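You operate a simulated robot arm through the tools that you are given. There is no shell and no other tool. Be economical: measure what you need, move in short steps, check, and stop when the job is done.

Carry out the task below with a simulated robot arm. There is one attempt and no reset: what you move stays moved.

TASK
Put things in order on the surface of the island. At the end: the green muffin stands where the black sink plug stood; the blue egg cup stands where the green muffin stood; the tin with the purple lid stands on top of the glass with the green base; the black sink plug is in the red bowl; whatever was shut is shut again. Leave all else as you found it, and nothing knocked over.
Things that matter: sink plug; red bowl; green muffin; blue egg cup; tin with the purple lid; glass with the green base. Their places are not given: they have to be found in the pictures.

It is judged by the outcome, as a careful person would: the job done as asked, and still so three seconds after it is handed in. It fails if anything else is knocked over, pushed out of place, dropped, spilled or broken.

THE ROBOT
A 6-joint arm with a two-finger parallel gripper, fixed in place. Base frame: the origin is at the foot of the arm, x ahead of it, y to its left, z up; the work surface is at about z = 0. Lengths are in m, angles in degrees, forces in N, time in s.
With the tool pointing down near the work surface it reaches from about 0.14 to 0.58 m from the base axis. Its first joint turns from -66.0 to 66.0 degrees. Payload 2.1 kg.
Tool frame: the origin (TCP) lies between the finger pads and is the grasp point; the fingertips stand 0.03 m ahead of it; z points along the fingers, y is the line along which they close. The gripper opens to 0.094 m. The fingers are 0.028 m wide and 0.01 m thick; the gripper's body (0.05 by 0.096 m) begins 0.055 m behind the TCP.
Orientation is that of the tool frame in the base frame, as a unit quaternion [x, y, z, w]. With the fingers straight down and closing along the base's y, the tool's x points along the base's -x, its y along +y and its z along -z.

THE INTERFACE
- The arm moves only by the tool drive_tool. Its argument "plan" is a list of rows, each a list of 3 entries, a list of its own where there are three numbers: the turn, a rotation vector about the tool's x, y, z in degrees, then the shift along the tool's x, y, z in m, then the finger opening in m, from 0 to 0.094. In form: [[[ax, ay, az], [x, y, z], grip], ...]. A call has 1 to 8 rows; each row shifts and turns the commanded pose from where the row before left it, along the tool's axes as they then stand. A row lasts 0.2 s, in which the tool goes at most 0.05 m and 8.6 degrees; a call with a longer step from one row to the next is refused whole, and so is a gripper value outside its range. A pose out of reach is approached as far as the arm can. The call stops where the force on the tool passes 40 N (or 10 N more than at its start, if that is more) or the arm is blocked; 0.2 s more then pass. The fingers move at their own pace (about 0.072 m/s each) and stop on an object; they squeeze with about 44 N. The grip force told is the motor's: it shows also when the fingers shut on nothing. Time passes only in rows, and 0.2 s behind the last, so rows that do not move let the fingers close. It gives the time, the measured TCP pose, the force on the tool (base axes), the opening and the grip force at its end, in the units of the frame above (readings bear some noise), and new pictures: "show" is both (left out), scene, wrist or none.
- Cameras (640 x 400 px; columns grow to the right, rows downward): "scene" is fixed at [0.0523, -0.3693, 0.494]; the picture's right is [0.87, -0.50, 0.00], its down [-0.28, -0.48, -0.83] and it looks along [0.41, 0.72, -0.56] (base axes); focal length 334 px, centre (320, 200). "wrist" rides on the gripper at [-0.037, 0, -0.058] in the tool frame; the picture's right is [0.00, -1.00, 0.00], its down [0.97, 0.00, -0.24] and it looks along [0.24, 0.00, 0.97] (tool axes); focal length 218 px, centre (320, 200).
- pixel_to_xyz(camera, pixels): there is no depth. For up to 12 entries [column, row, z] of the newest picture of that camera ("zoom" is the newest enlarged one), the place [x, y] in the base frame at which the ray of that pixel passes the height z, good to about 0.002 m, but the place of the scene camera against the robot may be out by one fixed shift of up to 0.018 m in any direction. No time passes.
- zoom(camera, box): a new picture of the part [left, top, right, bottom] of that camera's present view, enlarged. No time passes.
- sign_off(): hands the job in; it is judged then, once.

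Work in short steps. Measure before you move; look again where a grasp or a placing could have gone wrong, and mend it. You have 80 turns and 120 pictures in all, those below and enlarged ones among them. Open the gripper and draw the arm clear of the work before you hand the job in, unless the task says otherwise; then end with one line.

The tools are called after "Emit:" by a JSON object that holds its "name" and its "arguments". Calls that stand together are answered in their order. drive_tool: Moves the arm, as the interface text tells. Its arguments: {"type":"object","properties":{"plan":{"type":"array"},"show":{"type":"string","enum":["both","scene","wrist","none"]}},"required":["plan"]} The other tools are called the same way: pixel_to_xyz (camera, pixels) gives the place at which the rays of pixels pass given heights; zoom (camera, box) takes an enlarged picture of a part of a camera's view; sign_off () hands the job in.

At the start:

```text
clock: 0.0
tool_pos: [0.342, -0.0811, 0.3096]
orientation: [0.0, 1.0, 0.001, 0.001]
contact_force: [-0.5, 0.0, 0.4]
opening: 0.094
finger_force: 0.0
```

scene: 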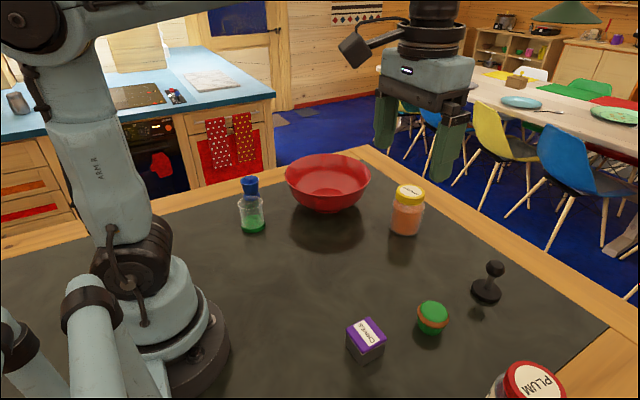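
wrist: 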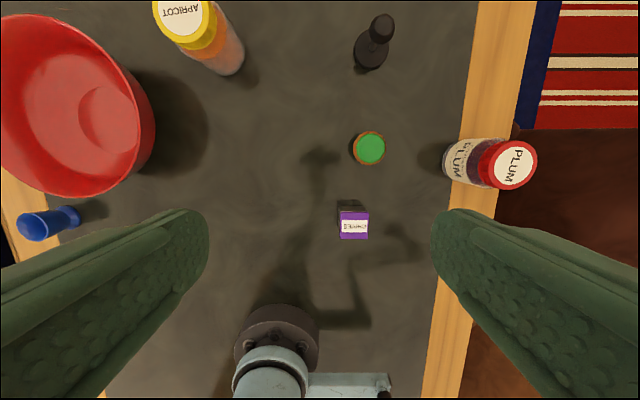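

I zoom in on the blue item and glass near (250,205) and on the small things at right.

Emit:
{"name": "zoom", "arguments": {"camera": "scene", "box": [210, 160, 290, 250]}}

Emit:
{"name": "zoom", "arguments": {"camera": "scene", "box": [330, 240, 530, 400]}}

Emit:
{"name": "pixel_to_xyz", "arguments": {"camera": "wrist", "pixels": [[369, 60, 0.0], [381, 27, 0.05], [369, 148, 0.03], [354, 226, 0.04], [354, 205, 0.0], [32, 227, 0.1], [70, 216, 0.07], [80, 110, 0.05], [120, 110, 0.01], [320, 200, 0.0], [230, 65, 0.0], [460, 160, 0.0]]}}

Emit:
{"name": "pixel_to_xyz", "arguments": {"camera": "scene", "pixels": [[487, 296, 0.0], [494, 268, 0.05], [432, 325, 0.0], [432, 310, 0.03], [365, 355, 0.0], [366, 330, 0.04], [253, 228, 0.0], [250, 182, 0.1], [328, 205, 0.0], [327, 165, 0.07], [405, 230, 0.0], [540, 380, 0.08]]}}

```text
4.44 times, centred on (250, 205) of scene
```

zoom: 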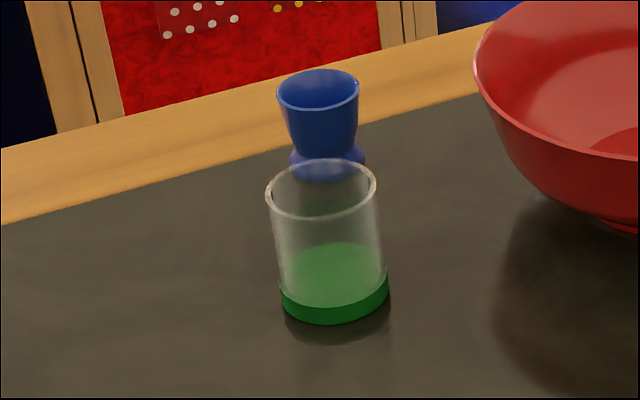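

```text
2.50 times, centred on (430, 320) of scene
```

zoom: 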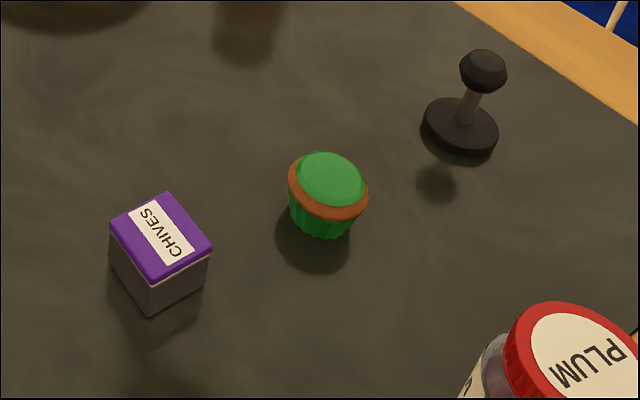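

```text
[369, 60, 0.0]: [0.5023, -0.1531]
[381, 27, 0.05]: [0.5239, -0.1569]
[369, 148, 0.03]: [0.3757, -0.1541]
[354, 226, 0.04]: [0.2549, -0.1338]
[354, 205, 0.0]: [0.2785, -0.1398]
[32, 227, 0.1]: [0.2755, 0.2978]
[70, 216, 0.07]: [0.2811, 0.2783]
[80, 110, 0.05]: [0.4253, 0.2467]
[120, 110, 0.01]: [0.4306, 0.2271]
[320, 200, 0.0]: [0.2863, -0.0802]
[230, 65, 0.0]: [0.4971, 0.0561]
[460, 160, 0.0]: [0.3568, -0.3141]
```

```text
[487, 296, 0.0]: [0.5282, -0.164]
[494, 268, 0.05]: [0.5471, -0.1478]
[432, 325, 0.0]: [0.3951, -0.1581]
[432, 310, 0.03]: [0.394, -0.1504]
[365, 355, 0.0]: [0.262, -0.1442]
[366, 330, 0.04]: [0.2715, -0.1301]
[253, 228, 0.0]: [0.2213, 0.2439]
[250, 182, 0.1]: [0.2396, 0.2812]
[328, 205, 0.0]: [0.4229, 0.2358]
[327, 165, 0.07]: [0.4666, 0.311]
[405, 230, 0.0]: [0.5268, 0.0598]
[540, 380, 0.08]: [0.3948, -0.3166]
```

The egg cup stands behind the glass. I move above the sink plug (about (0.505,-0.154)) to measure it from close up.

Emit:
{"name": "drive_tool", "arguments": {"plan": [[[0, 0, 0], [-0.033, -0.015, 0.022], 0.094], [[0, 0, 0], [-0.033, -0.015, 0.022], 0.094], [[0, 0, 0], [-0.033, -0.015, 0.022], 0.094], [[0, 0, 0], [-0.033, -0.015, 0.022], 0.094], [[0, 0, 0], [-0.033, -0.015, 0.022], 0.094], [[0, 0, 0], [0, 0, 0], 0.094]], "show": "wrist"}}

```text
clock: 1.4
tool_pos: [0.5078, -0.1555, 0.1997]
orientation: [0.0, 1.0, 0.0, 0.001]
contact_force: [-0.3, -0.6, -0.1]
opening: 0.0942
finger_force: 0.0
```

wrist: 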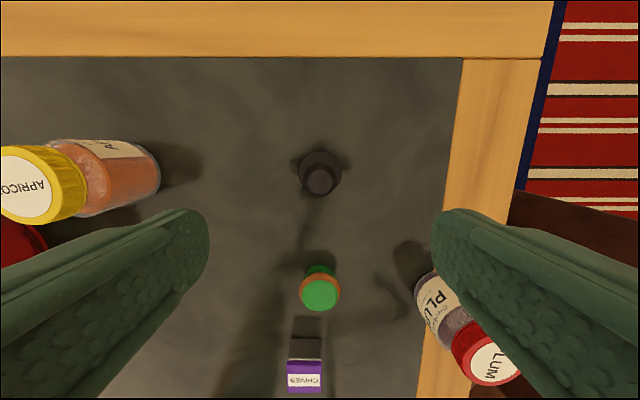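

Emit:
{"name": "zoom", "arguments": {"camera": "wrist", "box": [270, 130, 370, 320]}}

Emit:
{"name": "pixel_to_xyz", "arguments": {"camera": "wrist", "pixels": [[320, 172, 0.0], [320, 172, 0.005], [320, 180, 0.05], [320, 180, 0.06], [299, 172, 0.008], [341, 172, 0.008], [320, 293, 0.03], [320, 267, 0.0], [304, 345, 0.0], [342, 290, 0.025], [299, 290, 0.025]]}}

```text
2.11 times, centred on (320, 225) of wrist
```

zoom: 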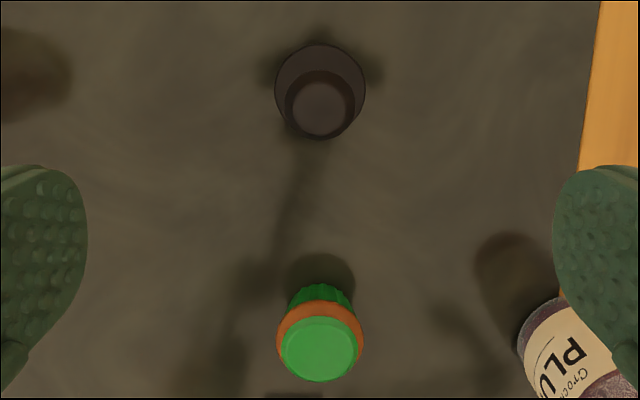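

```text
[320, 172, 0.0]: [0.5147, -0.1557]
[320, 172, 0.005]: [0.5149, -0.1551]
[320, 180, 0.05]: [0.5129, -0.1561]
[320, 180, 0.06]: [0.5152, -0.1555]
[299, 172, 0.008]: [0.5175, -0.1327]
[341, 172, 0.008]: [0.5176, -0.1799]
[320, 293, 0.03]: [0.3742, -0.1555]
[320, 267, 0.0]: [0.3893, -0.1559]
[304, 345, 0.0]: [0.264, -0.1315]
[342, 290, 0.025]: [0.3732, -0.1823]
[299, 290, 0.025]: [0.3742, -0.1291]
```

Plug base centre ≈ (0.516,-0.1555), knob of ~0.03 m wide at z≈0.06. I descend and grip the knob.

Emit:
{"name": "drive_tool", "arguments": {"plan": [[[0, 0, 0], [-0.008, 0, 0.03], 0.08], [[0, 0, 0], [0, 0, 0.04], 0.07], [[0, 0, 0], [0, 0, 0.04], 0.07], [[0, 0, 0], [0, 0, 0.03], 0.07], [[0, 0, 0], [0, 0, 0], 0.07], [[0, 0, 0], [0, 0, 0], 0.0], [[0, 0, 0], [0, 0, 0], 0.0], [[0, 0, 0], [0, 0, 0], 0.0]], "show": "both"}}

```text
clock: 3.2
tool_pos: [0.5141, -0.1541, 0.06]
orientation: [-0.002, 1.0, 0.0, 0.0]
contact_force: [-0.1, -0.3, 0.2]
opening: 0.0299
finger_force: 43.4
```

scene: 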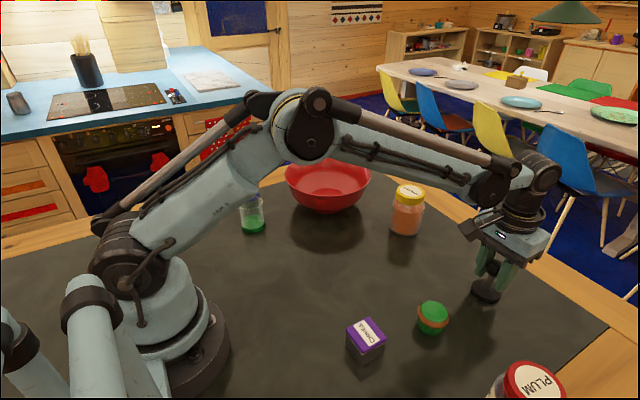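
wrist: 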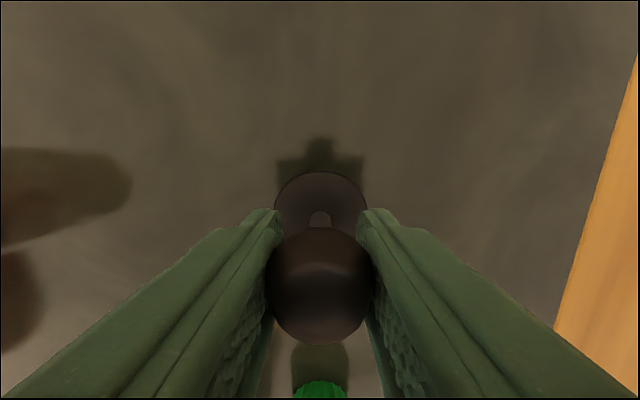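

Plug gripped (opening 0.030). I lift it and travel at z≈0.25 toward the bowl.

Emit:
{"name": "drive_tool", "arguments": {"plan": [[[0, 0, 0], [0, 0, -0.03], 0.0], [[0, 0, 0], [0, 0, -0.048], 0.0], [[0, 0, 0], [0, 0, -0.048], 0.0], [[0, 0, 0], [0, 0, -0.048], 0.0], [[0, 0, 0], [0.01, 0.045, -0.016], 0.0], [[0, 0, 0], [0.012, 0.047, 0], 0.0], [[0, 0, 0], [0.012, 0.047, 0], 0.0], [[0, 0, 0], [0.012, 0.047, 0], 0.0]], "show": "none"}}

Emit:
{"name": "drive_tool", "arguments": {"plan": [[[0, 0, 0], [0.012, 0.047, 0], 0.0], [[0, 0, 0], [0.012, 0.047, 0], 0.0], [[0, 0, 0], [0.012, 0.047, 0], 0.0], [[0, 0, 0], [0.002, 0.03, 0], 0.0], [[0, 0, 0], [0, 0, 0], 0.0]], "show": "both"}}

```text
clock: 5.0
tool_pos: [0.4669, 0.0315, 0.2514]
orientation: [0.0, 1.0, 0.0, 0.002]
contact_force: [0.6, -0.1, -0.2]
opening: 0.0
finger_force: 32.7
```

```text
clock: 6.2
tool_pos: [0.4296, 0.2041, 0.2511]
orientation: [-0.001, 1.0, 0.0, 0.001]
contact_force: [1.0, -0.7, -0.1]
opening: 0.0
finger_force: 32.7
```

scene: 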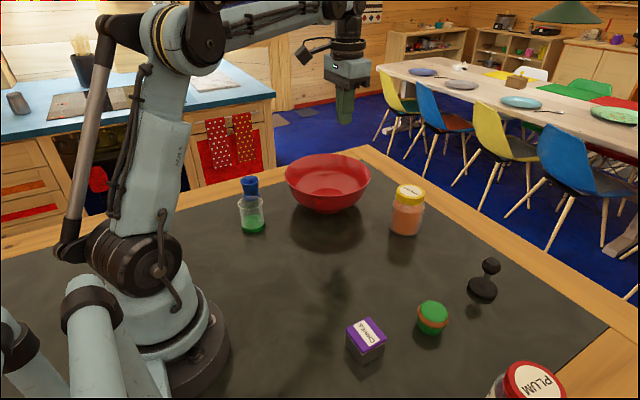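
wrist: 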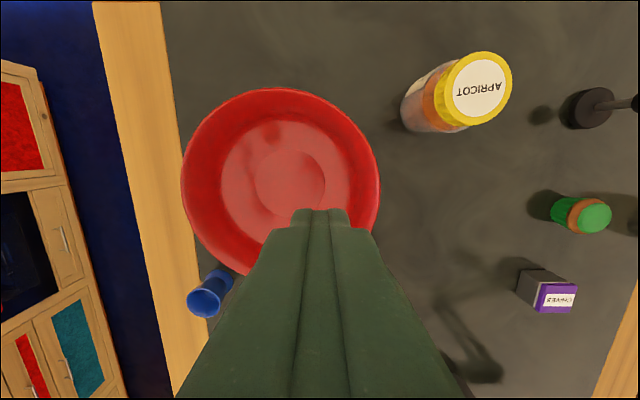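

The gripper is empty: the plug slipped out right at the lift and stands upright near its spot (483,290). While here I measure the bowl, then go back for it.

Emit:
{"name": "pixel_to_xyz", "arguments": {"camera": "wrist", "pixels": [[290, 183, 0.0], [290, 183, 0.01], [181, 185, 0.07], [380, 185, 0.07], [281, 88, 0.07], [254, 183, 0.01], [326, 183, 0.01], [203, 303, 0.06], [221, 280, 0.0], [590, 108, 0.0], [570, 213, 0.0], [430, 105, 0.0]]}}

Emit:
{"name": "zoom", "arguments": {"camera": "scene", "box": [450, 240, 530, 310]}}

Emit:
{"name": "zoom", "arguments": {"camera": "wrist", "box": [160, 70, 400, 330]}}

```text
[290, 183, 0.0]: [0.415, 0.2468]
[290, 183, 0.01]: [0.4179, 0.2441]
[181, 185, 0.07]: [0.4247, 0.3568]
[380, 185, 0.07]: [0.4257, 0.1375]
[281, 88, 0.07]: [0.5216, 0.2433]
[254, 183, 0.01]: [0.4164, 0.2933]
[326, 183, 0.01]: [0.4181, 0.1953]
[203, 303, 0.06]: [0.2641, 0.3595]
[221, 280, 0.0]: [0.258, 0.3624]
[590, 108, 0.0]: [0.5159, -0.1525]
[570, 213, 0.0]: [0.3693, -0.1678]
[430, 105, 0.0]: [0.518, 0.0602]
```

```text
5.71 times, centred on (490, 275) of scene
```

zoom: 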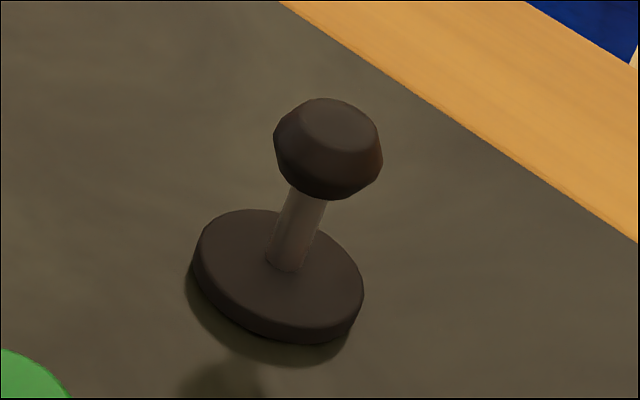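

```text
1.54 times, centred on (280, 200) of wrist
```

zoom: 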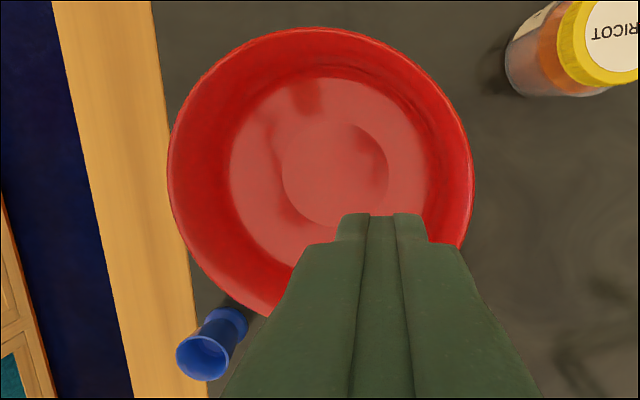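

Bowl centre ≈ (0.420,0.246). The knob is a double cone, hard to hold; the disk's side walls look better. I go back above the plug and look.

Emit:
{"name": "drive_tool", "arguments": {"plan": [[[0, 0, 0], [-0.01, -0.048, 0], 0.07], [[0, 0, 0], [-0.01, -0.048, 0], 0.094], [[0, 0, 0], [-0.01, -0.048, 0], 0.094], [[0, 0, 0], [-0.01, -0.048, 0], 0.094], [[0, 0, 0], [-0.01, -0.048, 0], 0.094], [[0, 0, 0], [-0.01, -0.048, 0], 0.094], [[0, 0, 0], [-0.01, -0.048, 0], 0.094], [[0, 0, 0], [-0.005, -0.018, 0.045], 0.094]], "show": "wrist"}}

Emit:
{"name": "zoom", "arguments": {"camera": "wrist", "box": [270, 130, 370, 230]}}

```text
clock: 8.0
tool_pos: [0.5058, -0.152, 0.2041]
orientation: [0.0, 1.0, 0.0, 0.0]
contact_force: [0.0, -0.1, -1.0]
opening: 0.0943
finger_force: 0.1
```

wrist: 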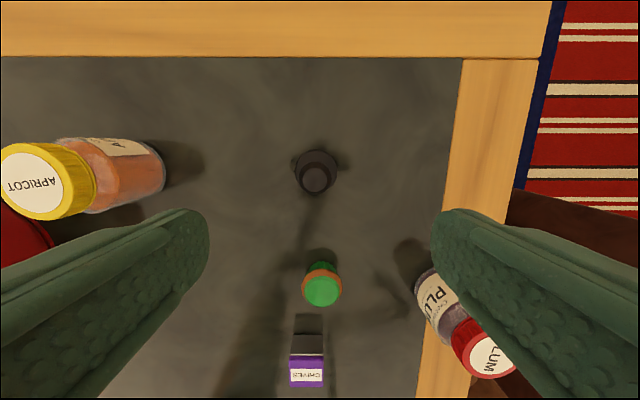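

```text
4.00 times, centred on (320, 180) of wrist
```

zoom: 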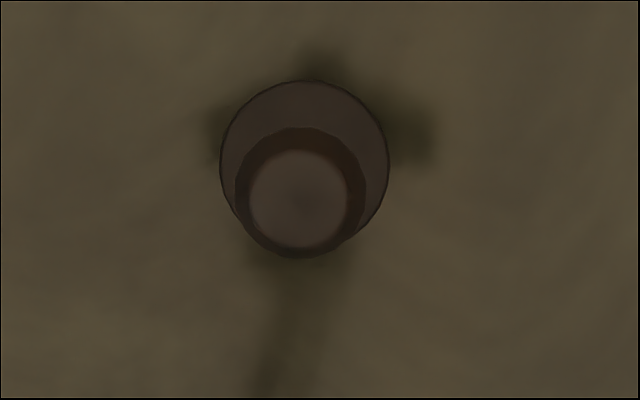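

Emit:
{"name": "pixel_to_xyz", "arguments": {"camera": "zoom", "pixels": [[304, 165, 0.008], [304, 165, 0.0], [301, 195, 0.055], [219, 165, 0.008], [389, 165, 0.008]]}}

Emit:
{"name": "drive_tool", "arguments": {"plan": [[[0, 0, 0], [-0.0075, 0.001, 0.03], 0.094], [[0, 0, 0], [0, 0, 0.045], 0.08], [[0, 0, 0], [0, 0, 0.045], 0.08], [[0, 0, 0], [0, 0, 0.015], 0.08], [[0, 0, 0], [0, 0, 0], 0.08]], "show": "both"}}

```text
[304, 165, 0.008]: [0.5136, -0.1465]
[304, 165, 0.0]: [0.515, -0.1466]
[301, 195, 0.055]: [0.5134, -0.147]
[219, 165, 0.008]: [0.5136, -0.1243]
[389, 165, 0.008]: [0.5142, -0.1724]
```

```text
clock: 9.2
tool_pos: [0.5121, -0.1535, 0.0693]
orientation: [-0.001, 1.0, 0.0, 0.001]
contact_force: [0.4, 0.1, 0.4]
opening: 0.0798
finger_force: 0.1
```

scene: 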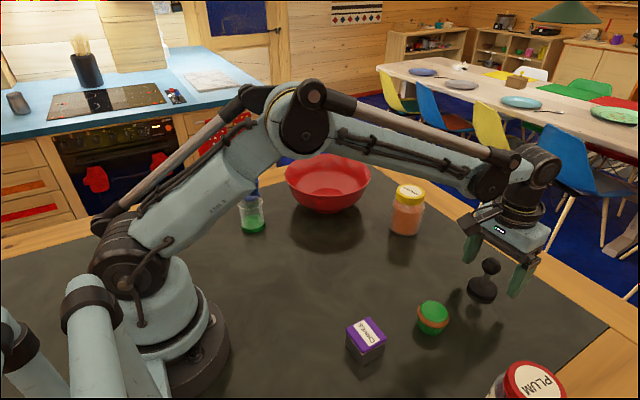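
wrist: 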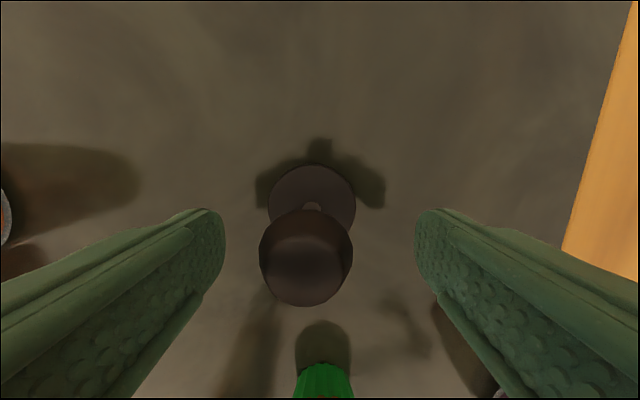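

Plug now at (0.5137,-0.147). I centre on it, lower until the fingertips are ~5 mm above the surface, and close on the disk.

Emit:
{"name": "drive_tool", "arguments": {"plan": [[[0, 0, 0], [-0.002, 0.006, 0.0], 0.08], [[0, 0, 0], [0, 0, 0.02], 0.08], [[0, 0, 0], [0, 0, 0.015], 0.08], [[0, 0, 0], [0, 0, 0], 0.08], [[0, 0, 0], [0, 0, 0], 0.0], [[0, 0, 0], [0, 0, 0], 0.0], [[0, 0, 0], [0, 0, 0], 0.0]], "show": "wrist"}}

Emit:
{"name": "drive_tool", "arguments": {"plan": [[[0, 0, 0], [0, 0, -0.005], 0.0], [[0, 0, 0], [0, 0, -0.01], 0.0], [[0, 0, 0], [0, 0, -0.015], 0.0], [[0, 0, 0], [0, 0, 0], 0.0]], "show": "both"}}

```text
clock: 10.8
tool_pos: [0.5139, -0.1456, 0.0336]
orientation: [-0.001, 1.0, 0.0, 0.001]
contact_force: [0.4, -0.8, -0.4]
opening: 0.047
finger_force: 44.1
```

wrist: 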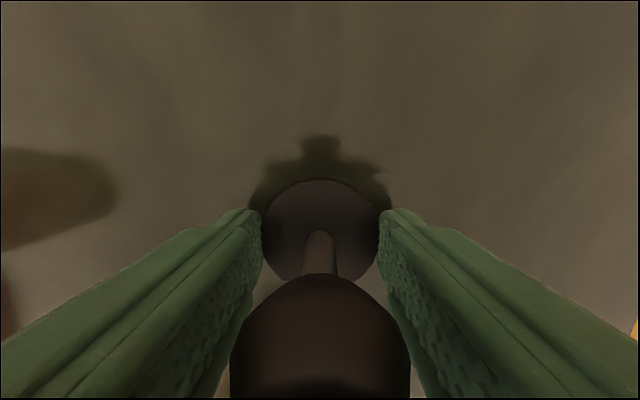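

```text
clock: 11.8
tool_pos: [0.5141, -0.1438, 0.0624]
orientation: [-0.001, 1.0, 0.0, 0.001]
contact_force: [-0.6, 0.5, -0.7]
opening: 0.0468
finger_force: 43.8
```

scene: 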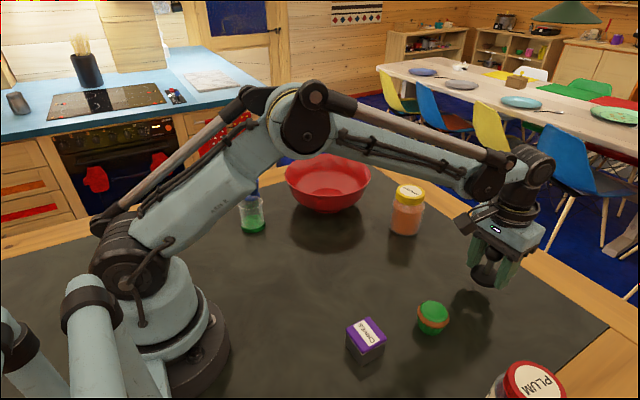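
wrist: 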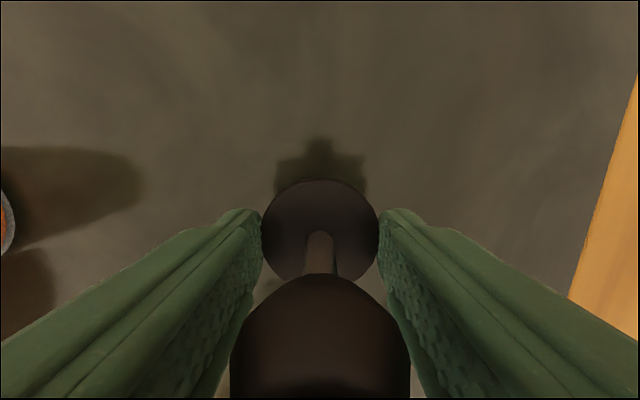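

The plug is held by the disk. I lift and carry it toward the bowl.

Emit:
{"name": "drive_tool", "arguments": {"plan": [[[0, 0, 0], [0, 0, -0.025], 0.0], [[0, 0, 0], [0, 0, -0.04], 0.0], [[0, 0, 0], [0, 0, -0.04], 0.0], [[0, 0, 0], [0, 0, -0.04], 0.0], [[0, 0, 0], [0.005, 0.025, -0.015], 0.0], [[0, 0, 0], [0.01, 0.04, 0], 0.0], [[0, 0, 0], [0.01, 0.04, 0], 0.0], [[0, 0, 0], [0.01, 0.04, 0], 0.0]], "show": "none"}}

Emit:
{"name": "drive_tool", "arguments": {"plan": [[[0, 0, 0], [0.01, 0.04, 0], 0.0], [[0, 0, 0], [0.01, 0.04, 0], 0.0], [[0, 0, 0], [0.01, 0.04, 0], 0.0], [[0, 0, 0], [0.01, 0.04, 0], 0.0], [[0, 0, 0], [0.01, 0.04, 0], 0.0], [[0, 0, 0], [0.008, 0.035, 0], 0.0], [[0, 0, 0], [0.001, 0.01, 0], 0.0], [[0, 0, 0], [0, 0, 0], 0.0]], "show": "both"}}

```text
clock: 13.6
tool_pos: [0.4796, 0.0008, 0.2254]
orientation: [0.0, 1.0, -0.001, 0.0]
contact_force: [0.4, 0.4, -0.3]
opening: 0.0467
finger_force: 44.1
```

```text
clock: 15.4
tool_pos: [0.4214, 0.244, 0.2243]
orientation: [-0.001, 1.0, 0.0, 0.001]
contact_force: [-0.2, -1.0, -1.1]
opening: 0.0469
finger_force: 43.9
```

scene: 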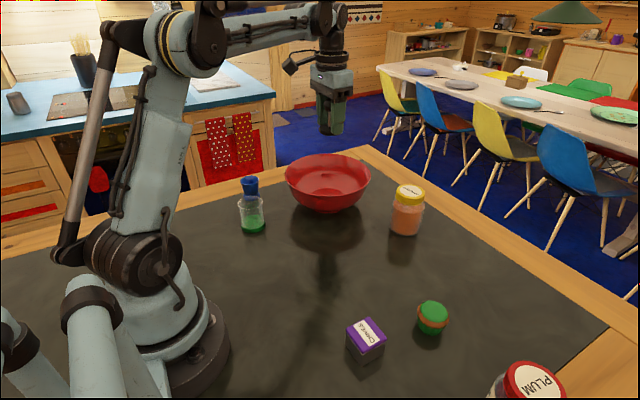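
wrist: 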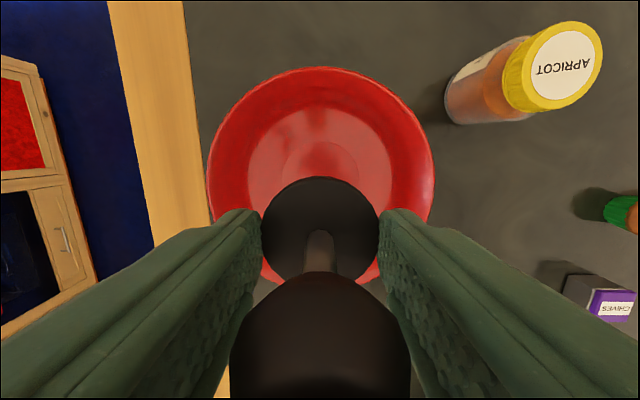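

Centred over the bowl. I lower to just over its floor, then feel for contact in small steps.

Emit:
{"name": "drive_tool", "arguments": {"plan": [[[0, 0, 0], [0, 0, 0.03], 0.0], [[0, 0, 0], [0, 0, 0.045], 0.0], [[0, 0, 0], [0, 0, 0.045], 0.0], [[0, 0, 0], [0, 0, 0.035], 0.0], [[0, 0, 0], [0, 0, 0.01], 0.0], [[0, 0, 0], [0, 0, 0], 0.0]], "show": "both"}}

```text
clock: 16.8
tool_pos: [0.4196, 0.2448, 0.059]
orientation: [0.0, 1.0, 0.0, 0.0]
contact_force: [0.0, 0.2, -0.4]
opening: 0.0468
finger_force: 44.4
```

scene: 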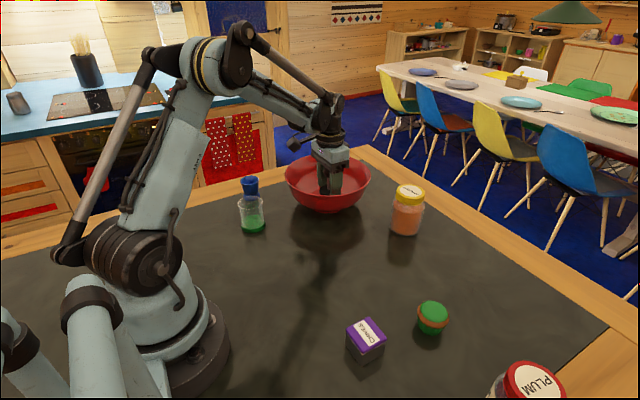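
wrist: 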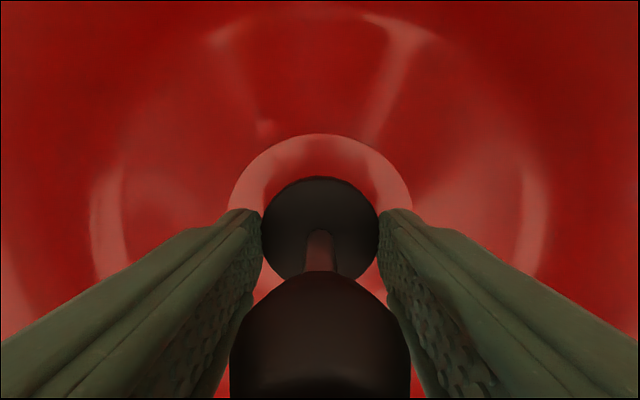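

Emit:
{"name": "drive_tool", "arguments": {"plan": [[[0, 0, 0], [0, 0, 0.005], 0.0], [[0, 0, 0], [0, 0, 0.004], 0.0], [[0, 0, 0], [0, 0, 0], 0.0]], "show": "none"}}

Emit:
{"name": "drive_tool", "arguments": {"plan": [[[0, 0, 0], [0, 0, 0.003], 0.0], [[0, 0, 0], [0, 0, 0], 0.0]], "show": "none"}}

```text
clock: 17.6
tool_pos: [0.4199, 0.245, 0.0508]
orientation: [-0.001, 1.0, 0.0, 0.001]
contact_force: [0.1, -1.5, -0.9]
opening: 0.047
finger_force: 43.9
```

```text
clock: 18.2
tool_pos: [0.4208, 0.2444, 0.0466]
orientation: [-0.001, 1.0, 0.0, 0.001]
contact_force: [-0.1, 0.4, -0.5]
opening: 0.047
finger_force: 43.6
```

Emit:
{"name": "drive_tool", "arguments": {"plan": [[[0, 0, 0], [0, 0, 0.003], 0.0], [[0, 0, 0], [0, 0, 0], 0.0]], "show": "none"}}

Emit:
{"name": "drive_tool", "arguments": {"plan": [[[0, 0, 0], [0, 0, 0.002], 0.0], [[0, 0, 0], [0, 0, 0], 0.0]], "show": "wrist"}}

```text
clock: 18.8
tool_pos: [0.4216, 0.2453, 0.0457]
orientation: [-0.001, 1.0, 0.0, 0.001]
contact_force: [-1.5, 0.9, 9.9]
opening: 0.0469
finger_force: 43.7
```

```text
clock: 19.2
tool_pos: [0.4208, 0.2452, 0.0444]
orientation: [-0.001, 1.0, 0.0, 0.0]
contact_force: [-1.2, 0.1, 10.2]
opening: 0.047
finger_force: 44.1
stopped in row 2: the force on the tool passed its limit (the readings are from after the stop); the commanded pose is now the measured one
```

wrist: 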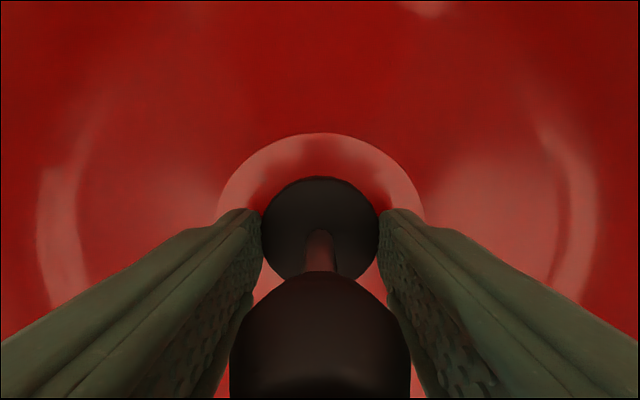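

Contact with the bowl floor. I open the fingers a little and rise straight up.

Emit:
{"name": "drive_tool", "arguments": {"plan": [[[0, 0, 0], [0, 0, 0], 0.06], [[0, 0, 0], [0, 0, 0], 0.064], [[0, 0, 0], [0, 0, -0.02], 0.064], [[0, 0, 0], [0, 0, -0.04], 0.064], [[0, 0, 0], [0, 0, -0.045], 0.064], [[0, 0, 0], [0, 0, -0.045], 0.064], [[0, 0, 0], [0, 0, -0.03], 0.08], [[0, 0, 0], [0, 0, 0], 0.094]], "show": "both"}}

```text
clock: 21.0
tool_pos: [0.4203, 0.2443, 0.2261]
orientation: [-0.001, 1.0, 0.0, 0.0]
contact_force: [0.4, -0.5, 0.8]
opening: 0.0938
finger_force: 0.0
```

scene: 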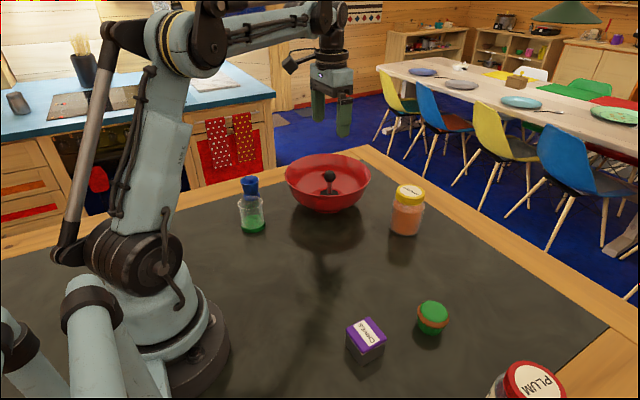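
wrist: 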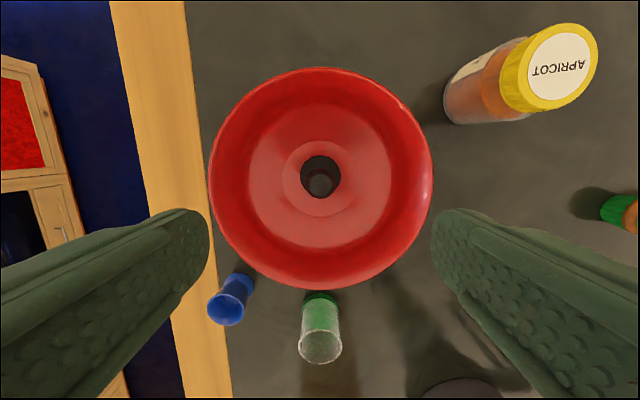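

The plug stands in the bowl. From here I measure the glass and egg cup with a zoom, before going to the muffin.

Emit:
{"name": "zoom", "arguments": {"camera": "wrist", "box": [190, 250, 370, 380]}}

Emit:
{"name": "drive_tool", "arguments": {"plan": [[[0, 0, 0], [0.0, -0.048, 0], 0.094], [[0, 0, 0], [0.0, -0.049, 0], 0.094], [[0, 0, 0], [0.0, -0.049, 0], 0.094], [[0, 0, 0], [0.0, -0.049, 0], 0.094], [[0, 0, 0], [0.0, -0.049, 0], 0.094], [[0, 0, 0], [0.01, -0.048, 0], 0.094], [[0, 0, 0], [0.015, -0.046, 0], 0.094], [[0, 0, 0], [0.015, -0.046, 0.02], 0.094]], "show": "none"}}

Emit:
{"name": "drive_tool", "arguments": {"plan": [[[0, 0, 0], [0, -0.015, 0.04], 0.094], [[0, 0, 0], [0, 0, 0], 0.094]], "show": "wrist"}}

```text
3.08 times, centred on (280, 315) of wrist
```

zoom: 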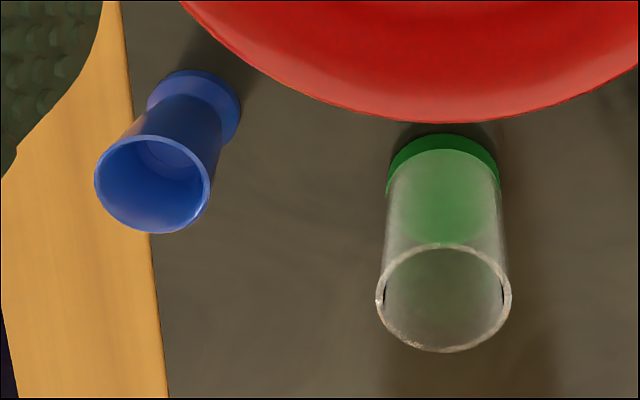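

```text
refused: row 8 steps farther than a row can; nothing moved
```

```text
clock: 21.6
tool_pos: [0.4203, 0.2298, 0.1869]
orientation: [-0.001, 1.0, -0.001, 0.0]
contact_force: [-1.4, 0.7, -0.4]
opening: 0.094
finger_force: 0.2
```

wrist: 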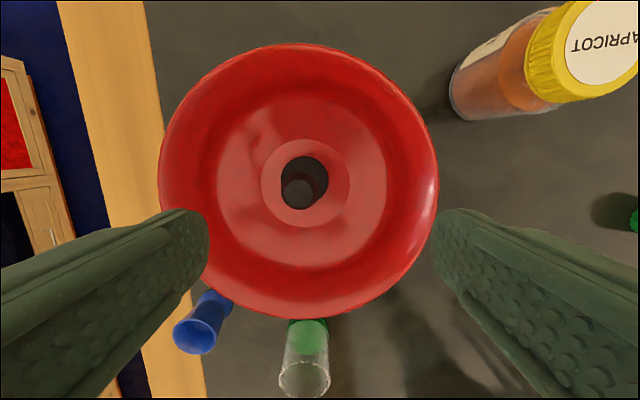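

That step only moved slightly; I rise and go over to the muffin (~(0.376,-0.155)), placing the camera right over it.

Emit:
{"name": "drive_tool", "arguments": {"plan": [[[0, 0, 0], [0.0, -0.025, -0.035], 0.094], [[0, 0, 0], [0.01, -0.047, 0], 0.094], [[0, 0, 0], [0.01, -0.047, 0], 0.094], [[0, 0, 0], [0.01, -0.047, 0], 0.094], [[0, 0, 0], [0.01, -0.047, 0], 0.094], [[0, 0, 0], [0.01, -0.047, 0], 0.094], [[0, 0, 0], [0.01, -0.047, 0], 0.094], [[0, 0, 0], [0.01, -0.047, 0], 0.094]], "show": "none"}}

Emit:
{"name": "drive_tool", "arguments": {"plan": [[[0, 0, 0], [0.005, -0.03, 0.03], 0.094], [[0, 0, 0], [0, 0, 0.03], 0.094], [[0, 0, 0], [0, 0, 0], 0.094]], "show": "wrist"}}

Emit:
{"name": "zoom", "arguments": {"camera": "wrist", "box": [240, 80, 400, 250]}}

```text
clock: 23.4
tool_pos: [0.3502, -0.1264, 0.219]
orientation: [-0.001, 1.0, 0.001, 0.0]
contact_force: [0.0, -0.1, 0.3]
opening: 0.094
finger_force: 0.1
```

```text
clock: 24.2
tool_pos: [0.3469, -0.1542, 0.1595]
orientation: [0.0, 1.0, -0.001, 0.0]
contact_force: [-0.1, 0.6, 0.6]
opening: 0.094
finger_force: 0.0
```

wrist: 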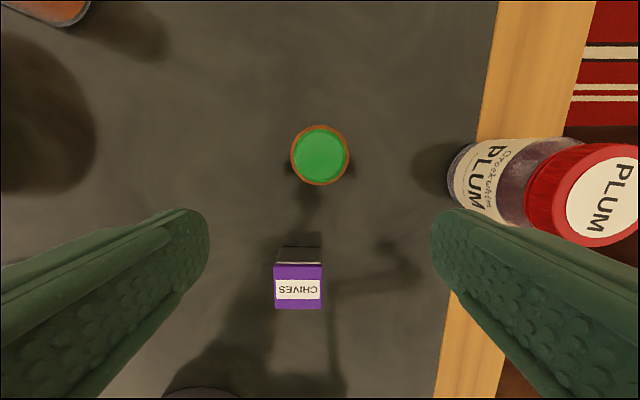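

```text
2.35 times, centred on (320, 165) of wrist
```

zoom: 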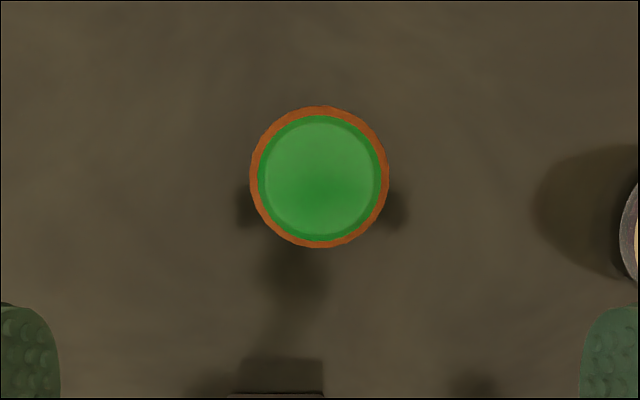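

Emit:
{"name": "pixel_to_xyz", "arguments": {"camera": "zoom", "pixels": [[319, 177, 0.025], [319, 177, 0.03], [249, 177, 0.025], [389, 177, 0.025]]}}

Emit:
{"name": "pixel_to_xyz", "arguments": {"camera": "wrist", "pixels": [[299, 287, 0.04], [299, 287, 0.035], [275, 265, 0.04], [322, 265, 0.04], [322, 308, 0.04], [275, 308, 0.04]]}}

```text
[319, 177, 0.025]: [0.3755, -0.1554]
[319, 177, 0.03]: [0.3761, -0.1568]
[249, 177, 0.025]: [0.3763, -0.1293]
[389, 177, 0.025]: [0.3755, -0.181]
```

```text
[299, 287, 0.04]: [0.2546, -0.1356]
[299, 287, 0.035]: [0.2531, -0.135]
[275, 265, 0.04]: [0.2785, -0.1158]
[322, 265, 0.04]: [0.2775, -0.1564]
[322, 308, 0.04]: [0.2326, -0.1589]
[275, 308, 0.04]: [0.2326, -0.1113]
```

Muffin at (0.3757,-0.1555), ~0.05 m wide. I descend around it and grip with fingertips ~4 mm above the surface, then lift a bit.

Emit:
{"name": "drive_tool", "arguments": {"plan": [[[0, 0, 0], [-0.029, -0.001, 0.0], 0.094], [[0, 0, 0], [0, 0, 0.04], 0.08], [[0, 0, 0], [0, 0, 0.045], 0.08], [[0, 0, 0], [0, 0, 0.025], 0.08], [[0, 0, 0], [0, 0, 0.0145], 0.08], [[0, 0, 0], [0, 0, 0], 0.08]], "show": "wrist"}}

```text
clock: 25.6
tool_pos: [0.3743, -0.1548, 0.0374]
orientation: [0.0, 1.0, 0.0, 0.0]
contact_force: [-0.2, 1.2, 0.2]
opening: 0.08
finger_force: 0.1
```

wrist: 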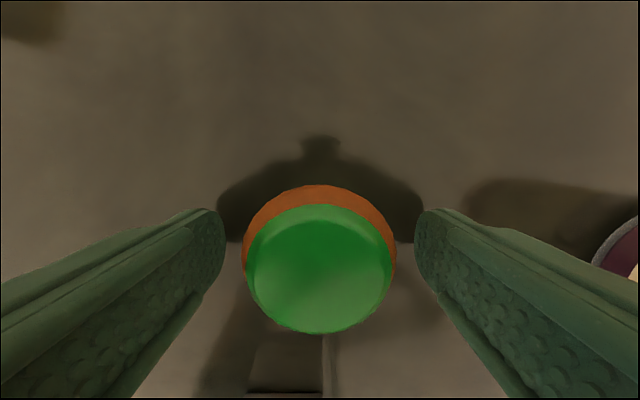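

Well centred. Close and lift gently.

Emit:
{"name": "drive_tool", "arguments": {"plan": [[[0, 0, 0], [0, 0, 0.003], 0.08], [[0, 0, 0], [0, 0, 0], 0.02], [[0, 0, 0], [0, 0, 0], 0.0], [[0, 0, 0], [0, 0, 0], 0.0], [[0, 0, 0], [0, 0, -0.005], 0.0], [[0, 0, 0], [0, 0, -0.01], 0.0], [[0, 0, 0], [0, 0, -0.02], 0.0], [[0, 0, 0], [0, 0, 0], 0.0]], "show": "both"}}

```text
clock: 27.4
tool_pos: [0.3748, -0.1559, 0.0675]
orientation: [-0.001, 1.0, 0.0, 0.0]
contact_force: [0.3, 0.3, -0.9]
opening: 0.0475
finger_force: 44.4
```

scene: 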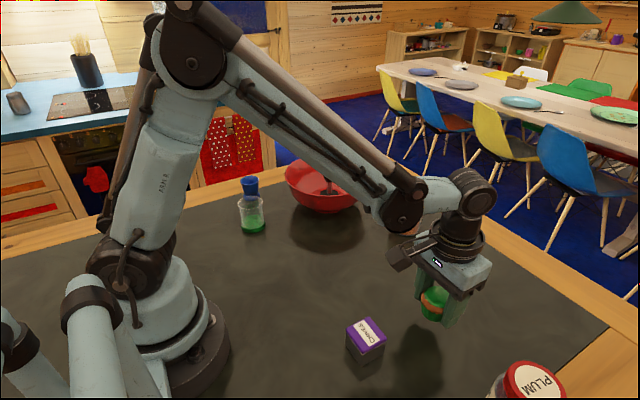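
wrist: 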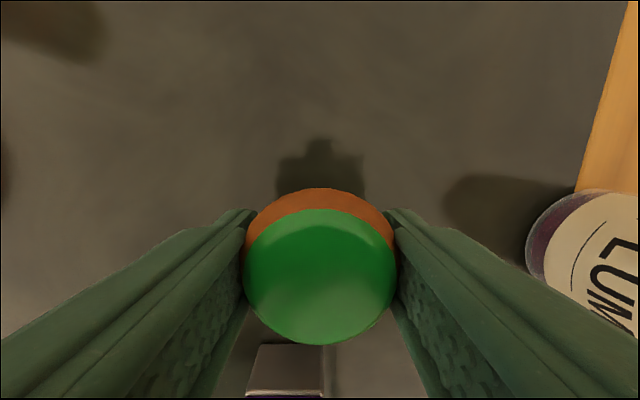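

Muffin held. I carry it to the plug's original place (0.516,-0.1555) and lower it.

Emit:
{"name": "drive_tool", "arguments": {"plan": [[[0, 0, 0], [-0.03, 0, -0.01], 0.0], [[0, 0, 0], [-0.037, 0, 0], 0.0], [[0, 0, 0], [-0.037, 0, 0], 0.0], [[0, 0, 0], [-0.036, 0, 0], 0.0], [[0, 0, 0], [0, 0, 0], 0.0], [[0, 0, 0], [0, 0, 0.02], 0.0], [[0, 0, 0], [0, 0, 0.018], 0.0], [[0, 0, 0], [0, 0, 0], 0.0]], "show": "scene"}}

```text
clock: 29.2
tool_pos: [0.5157, -0.1541, 0.0391]
orientation: [-0.001, 1.0, 0.0, -0.001]
contact_force: [0.1, 0.5, -0.3]
opening: 0.0477
finger_force: 43.8
```

scene: 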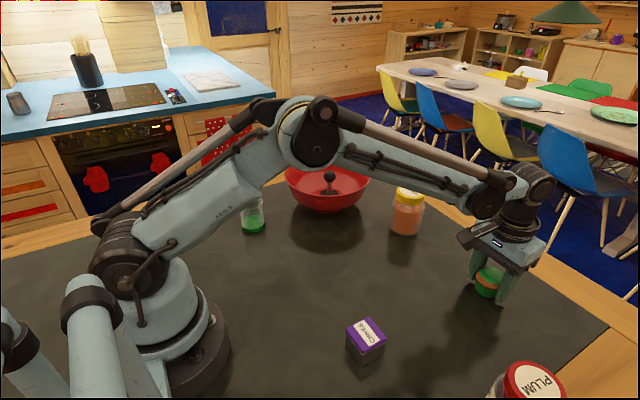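

Emit:
{"name": "drive_tool", "arguments": {"plan": [[[0, 0, 0], [0, 0, 0.003], 0.0], [[0, 0, 0], [0, 0, 0.0015], 0.0], [[0, 0, 0], [0, 0, 0], 0.0]], "show": "wrist"}}

```text
clock: 30.0
tool_pos: [0.5151, -0.1553, 0.0355]
orientation: [-0.001, 1.0, 0.0, 0.0]
contact_force: [-0.3, -0.4, -1.7]
opening: 0.0477
finger_force: 44.1
```

wrist: 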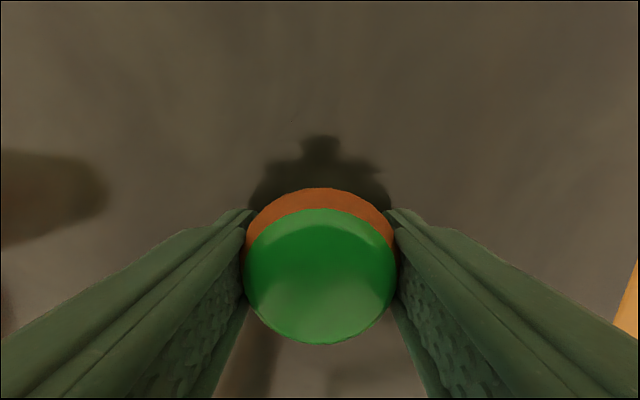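

Emit:
{"name": "drive_tool", "arguments": {"plan": [[[0, 0, 0], [0, 0, 0.001], 0.0], [[0, 0, 0], [0, 0, 0.001], 0.0], [[0, 0, 0], [0, 0, 0], 0.0]], "show": "none"}}

```text
clock: 30.8
tool_pos: [0.5162, -0.1543, 0.0333]
orientation: [0.0, 1.0, 0.0, 0.001]
contact_force: [-0.1, 0.1, -0.2]
opening: 0.0476
finger_force: 43.8
```

Emit:
{"name": "drive_tool", "arguments": {"plan": [[[0, 0, 0], [0, 0, 0.001], 0.0], [[0, 0, 0], [0, 0, 0], 0.0]], "show": "none"}}

Emit:
{"name": "drive_tool", "arguments": {"plan": [[[0, 0, 0], [0, 0, 0], 0.05], [[0, 0, 0], [0, 0, 0], 0.06], [[0, 0, 0], [0, 0, 0], 0.075], [[0, 0, 0], [0, 0, -0.03], 0.08], [[0, 0, 0], [0, 0, -0.04], 0.08], [[0, 0, 0], [0.037, 0, -0.025], 0.094], [[0, 0, 0], [0, 0, -0.025], 0.094], [[0, 0, 0], [0, 0, 0], 0.094]], "show": "both"}}

```text
clock: 31.4
tool_pos: [0.5158, -0.1545, 0.0332]
orientation: [0.0, 1.0, 0.0, -0.001]
contact_force: [-3.1, 2.9, 20.3]
opening: 0.0476
finger_force: 44.1
```

```text
clock: 33.2
tool_pos: [0.4791, -0.1542, 0.1525]
orientation: [-0.001, 1.0, 0.001, 0.0]
contact_force: [-0.2, -0.9, -0.4]
opening: 0.0941
finger_force: 0.0
```

scene: 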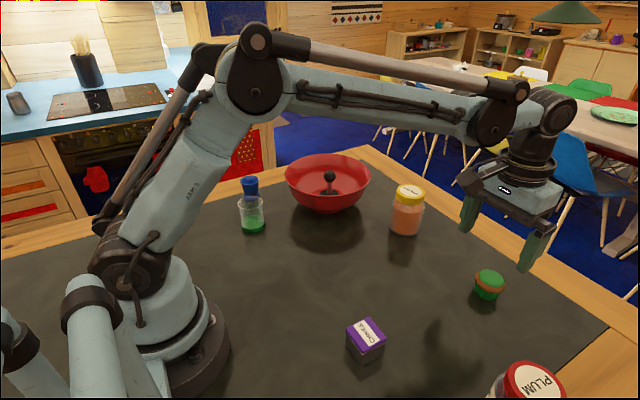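
wrist: 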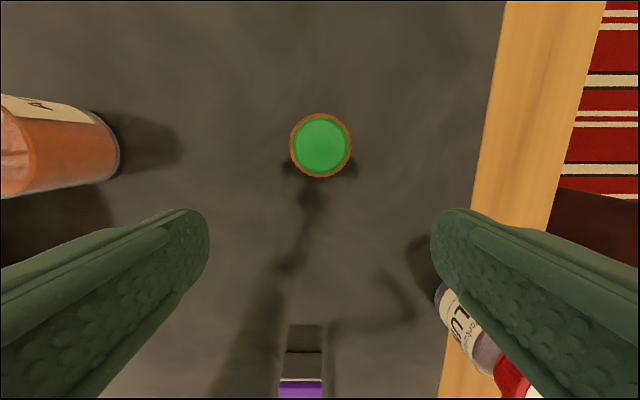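

Muffin is placed upright. I now travel high over to the egg cup near (0.258,0.363).

Emit:
{"name": "pixel_to_xyz", "arguments": {"camera": "wrist", "pixels": [[320, 145, 0.025]]}}

Emit:
{"name": "drive_tool", "arguments": {"plan": [[[0, 0, 0], [0.0, 0, -0.045], 0.094], [[0, 0, 0], [0.01, 0.015, -0.045], 0.094], [[0, 0, 0], [0.021, 0.043, 0], 0.094], [[0, 0, 0], [0.021, 0.043, 0], 0.094], [[0, 0, 0], [0.021, 0.043, 0], 0.094], [[0, 0, 0], [0.021, 0.043, 0], 0.094], [[0, 0, 0], [0.021, 0.043, 0], 0.094], [[0, 0, 0], [0.021, 0.043, 0], 0.094]], "show": "none"}}

Emit:
{"name": "drive_tool", "arguments": {"plan": [[[0, 0, 0], [0.021, 0.043, 0], 0.094], [[0, 0, 0], [0.021, 0.043, 0], 0.094], [[0, 0, 0], [0.021, 0.043, 0], 0.094], [[0, 0, 0], [0.021, 0.043, 0], 0.094], [[0, 0, 0], [0.021, 0.043, 0], 0.094], [[0, 0, 0], [0.01, 0.022, 0.03], 0.094], [[0, 0, 0], [0, 0, 0], 0.094]], "show": "both"}}

```text
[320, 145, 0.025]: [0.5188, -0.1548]
```

```text
clock: 35.0
tool_pos: [0.3431, 0.1181, 0.2429]
orientation: [-0.001, 1.0, -0.001, -0.001]
contact_force: [-0.3, 0.0, 0.2]
opening: 0.0939
finger_force: 0.0
```

```text
clock: 36.6
tool_pos: [0.2265, 0.3567, 0.2129]
orientation: [-0.001, 1.0, 0.001, 0.001]
contact_force: [0.0, -0.4, 0.1]
opening: 0.0939
finger_force: 0.1
```

scene: 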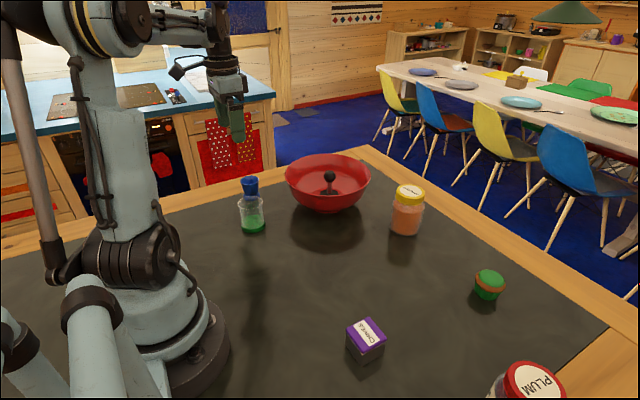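
wrist: 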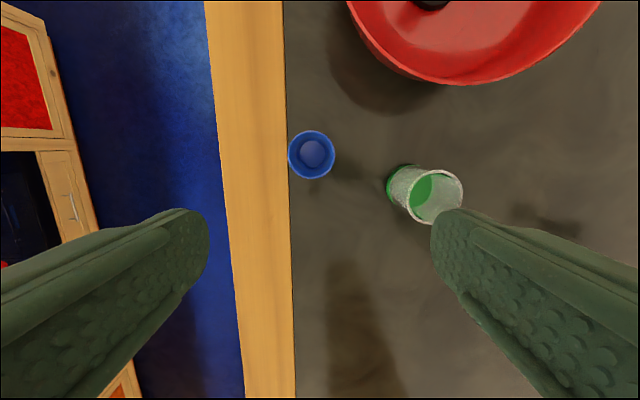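

Emit:
{"name": "zoom", "arguments": {"camera": "wrist", "box": [270, 110, 480, 240]}}

Emit:
{"name": "pixel_to_xyz", "arguments": {"camera": "wrist", "pixels": [[311, 155, 0.055], [311, 155, 0.0], [288, 155, 0.055], [335, 155, 0.055], [435, 197, 0.07], [435, 197, 0.06], [408, 183, 0.0], [408, 183, 0.005], [288, 155, 0.0]]}}

```text
3.05 times, centred on (375, 175) of wrist
```

zoom: 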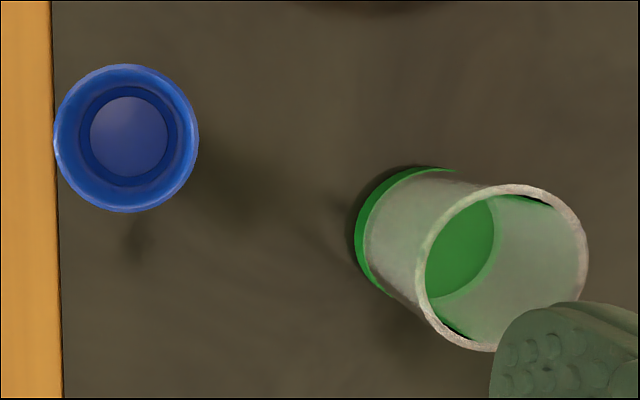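

```text
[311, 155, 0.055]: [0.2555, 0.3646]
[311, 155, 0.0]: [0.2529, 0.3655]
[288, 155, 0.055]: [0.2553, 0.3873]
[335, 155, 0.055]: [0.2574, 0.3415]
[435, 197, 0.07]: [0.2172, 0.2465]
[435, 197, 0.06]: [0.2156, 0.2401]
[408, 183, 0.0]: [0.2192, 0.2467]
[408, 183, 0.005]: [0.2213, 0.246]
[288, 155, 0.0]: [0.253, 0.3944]
```

Egg cup at (0.2555,0.3645), glass at about (0.218,0.2465). I descend on the egg cup with 0.07 opening to z≈0.042.

Emit:
{"name": "drive_tool", "arguments": {"plan": [[[0, 0, 0], [-0.029, 0.008, 0], 0.08], [[0, 0, 0], [0, 0, 0.045], 0.07], [[0, 0, 0], [0, 0, 0.045], 0.07], [[0, 0, 0], [0, 0, 0.04], 0.07], [[0, 0, 0], [0, 0, 0.02], 0.07], [[0, 0, 0], [0, 0, 0.01], 0.07], [[0, 0, 0], [0, 0, 0.01], 0.07], [[0, 0, 0], [0, 0, 0], 0.07]], "show": "both"}}

```text
clock: 38.4
tool_pos: [0.2559, 0.364, 0.0406]
orientation: [0.0, 1.0, 0.001, 0.0]
contact_force: [-0.2, 0.1, 0.1]
opening: 0.07
finger_force: 0.0
```

scene: 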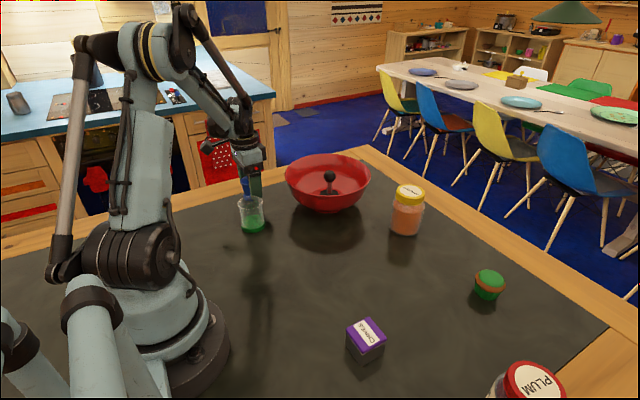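
wrist: 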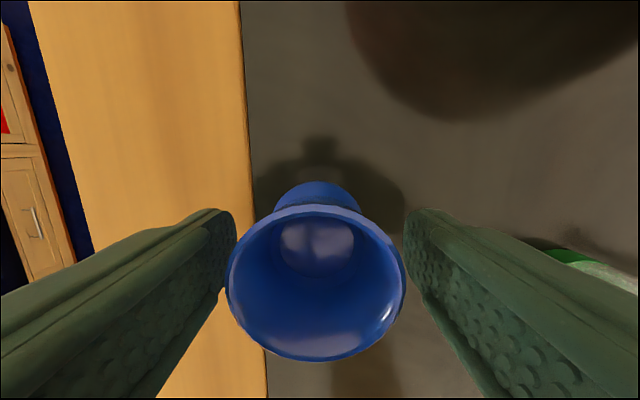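

Cup sits centred between the fingers; close and lift slightly.

Emit:
{"name": "drive_tool", "arguments": {"plan": [[[0, 0, 0], [0, 0, 0], 0.03], [[0, 0, 0], [0, 0, 0], 0.0], [[0, 0, 0], [0, 0, 0], 0.0], [[0, 0, 0], [0, 0, -0.005], 0.0], [[0, 0, 0], [0, 0, -0.01], 0.0], [[0, 0, 0], [0, 0, -0.02], 0.0], [[0, 0, 0], [0, 0, 0], 0.0]], "show": "both"}}

```text
clock: 40.0
tool_pos: [0.2561, 0.3635, 0.0764]
orientation: [-0.001, 1.0, 0.0, 0.0]
contact_force: [-0.3, 0.6, 0.2]
opening: 0.0466
finger_force: 43.8
```

scene: 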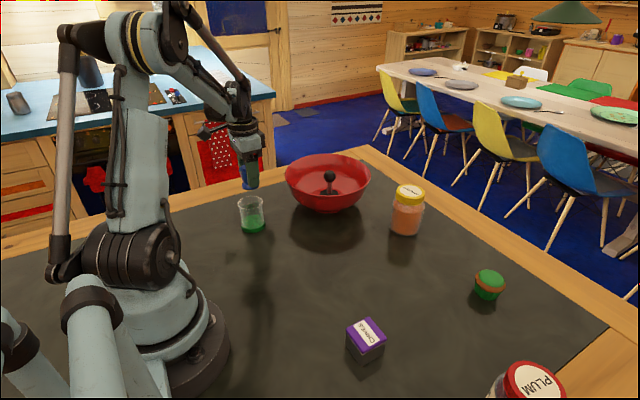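
wrist: 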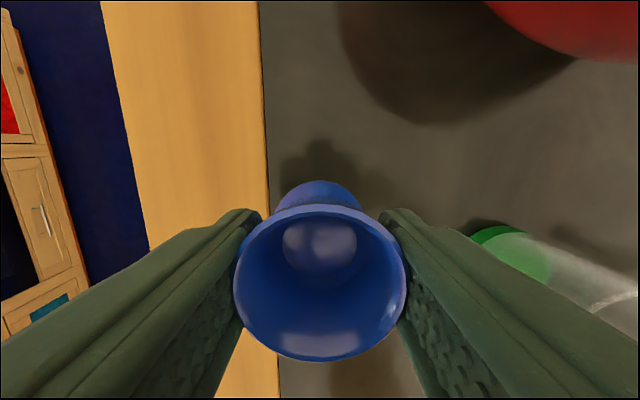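

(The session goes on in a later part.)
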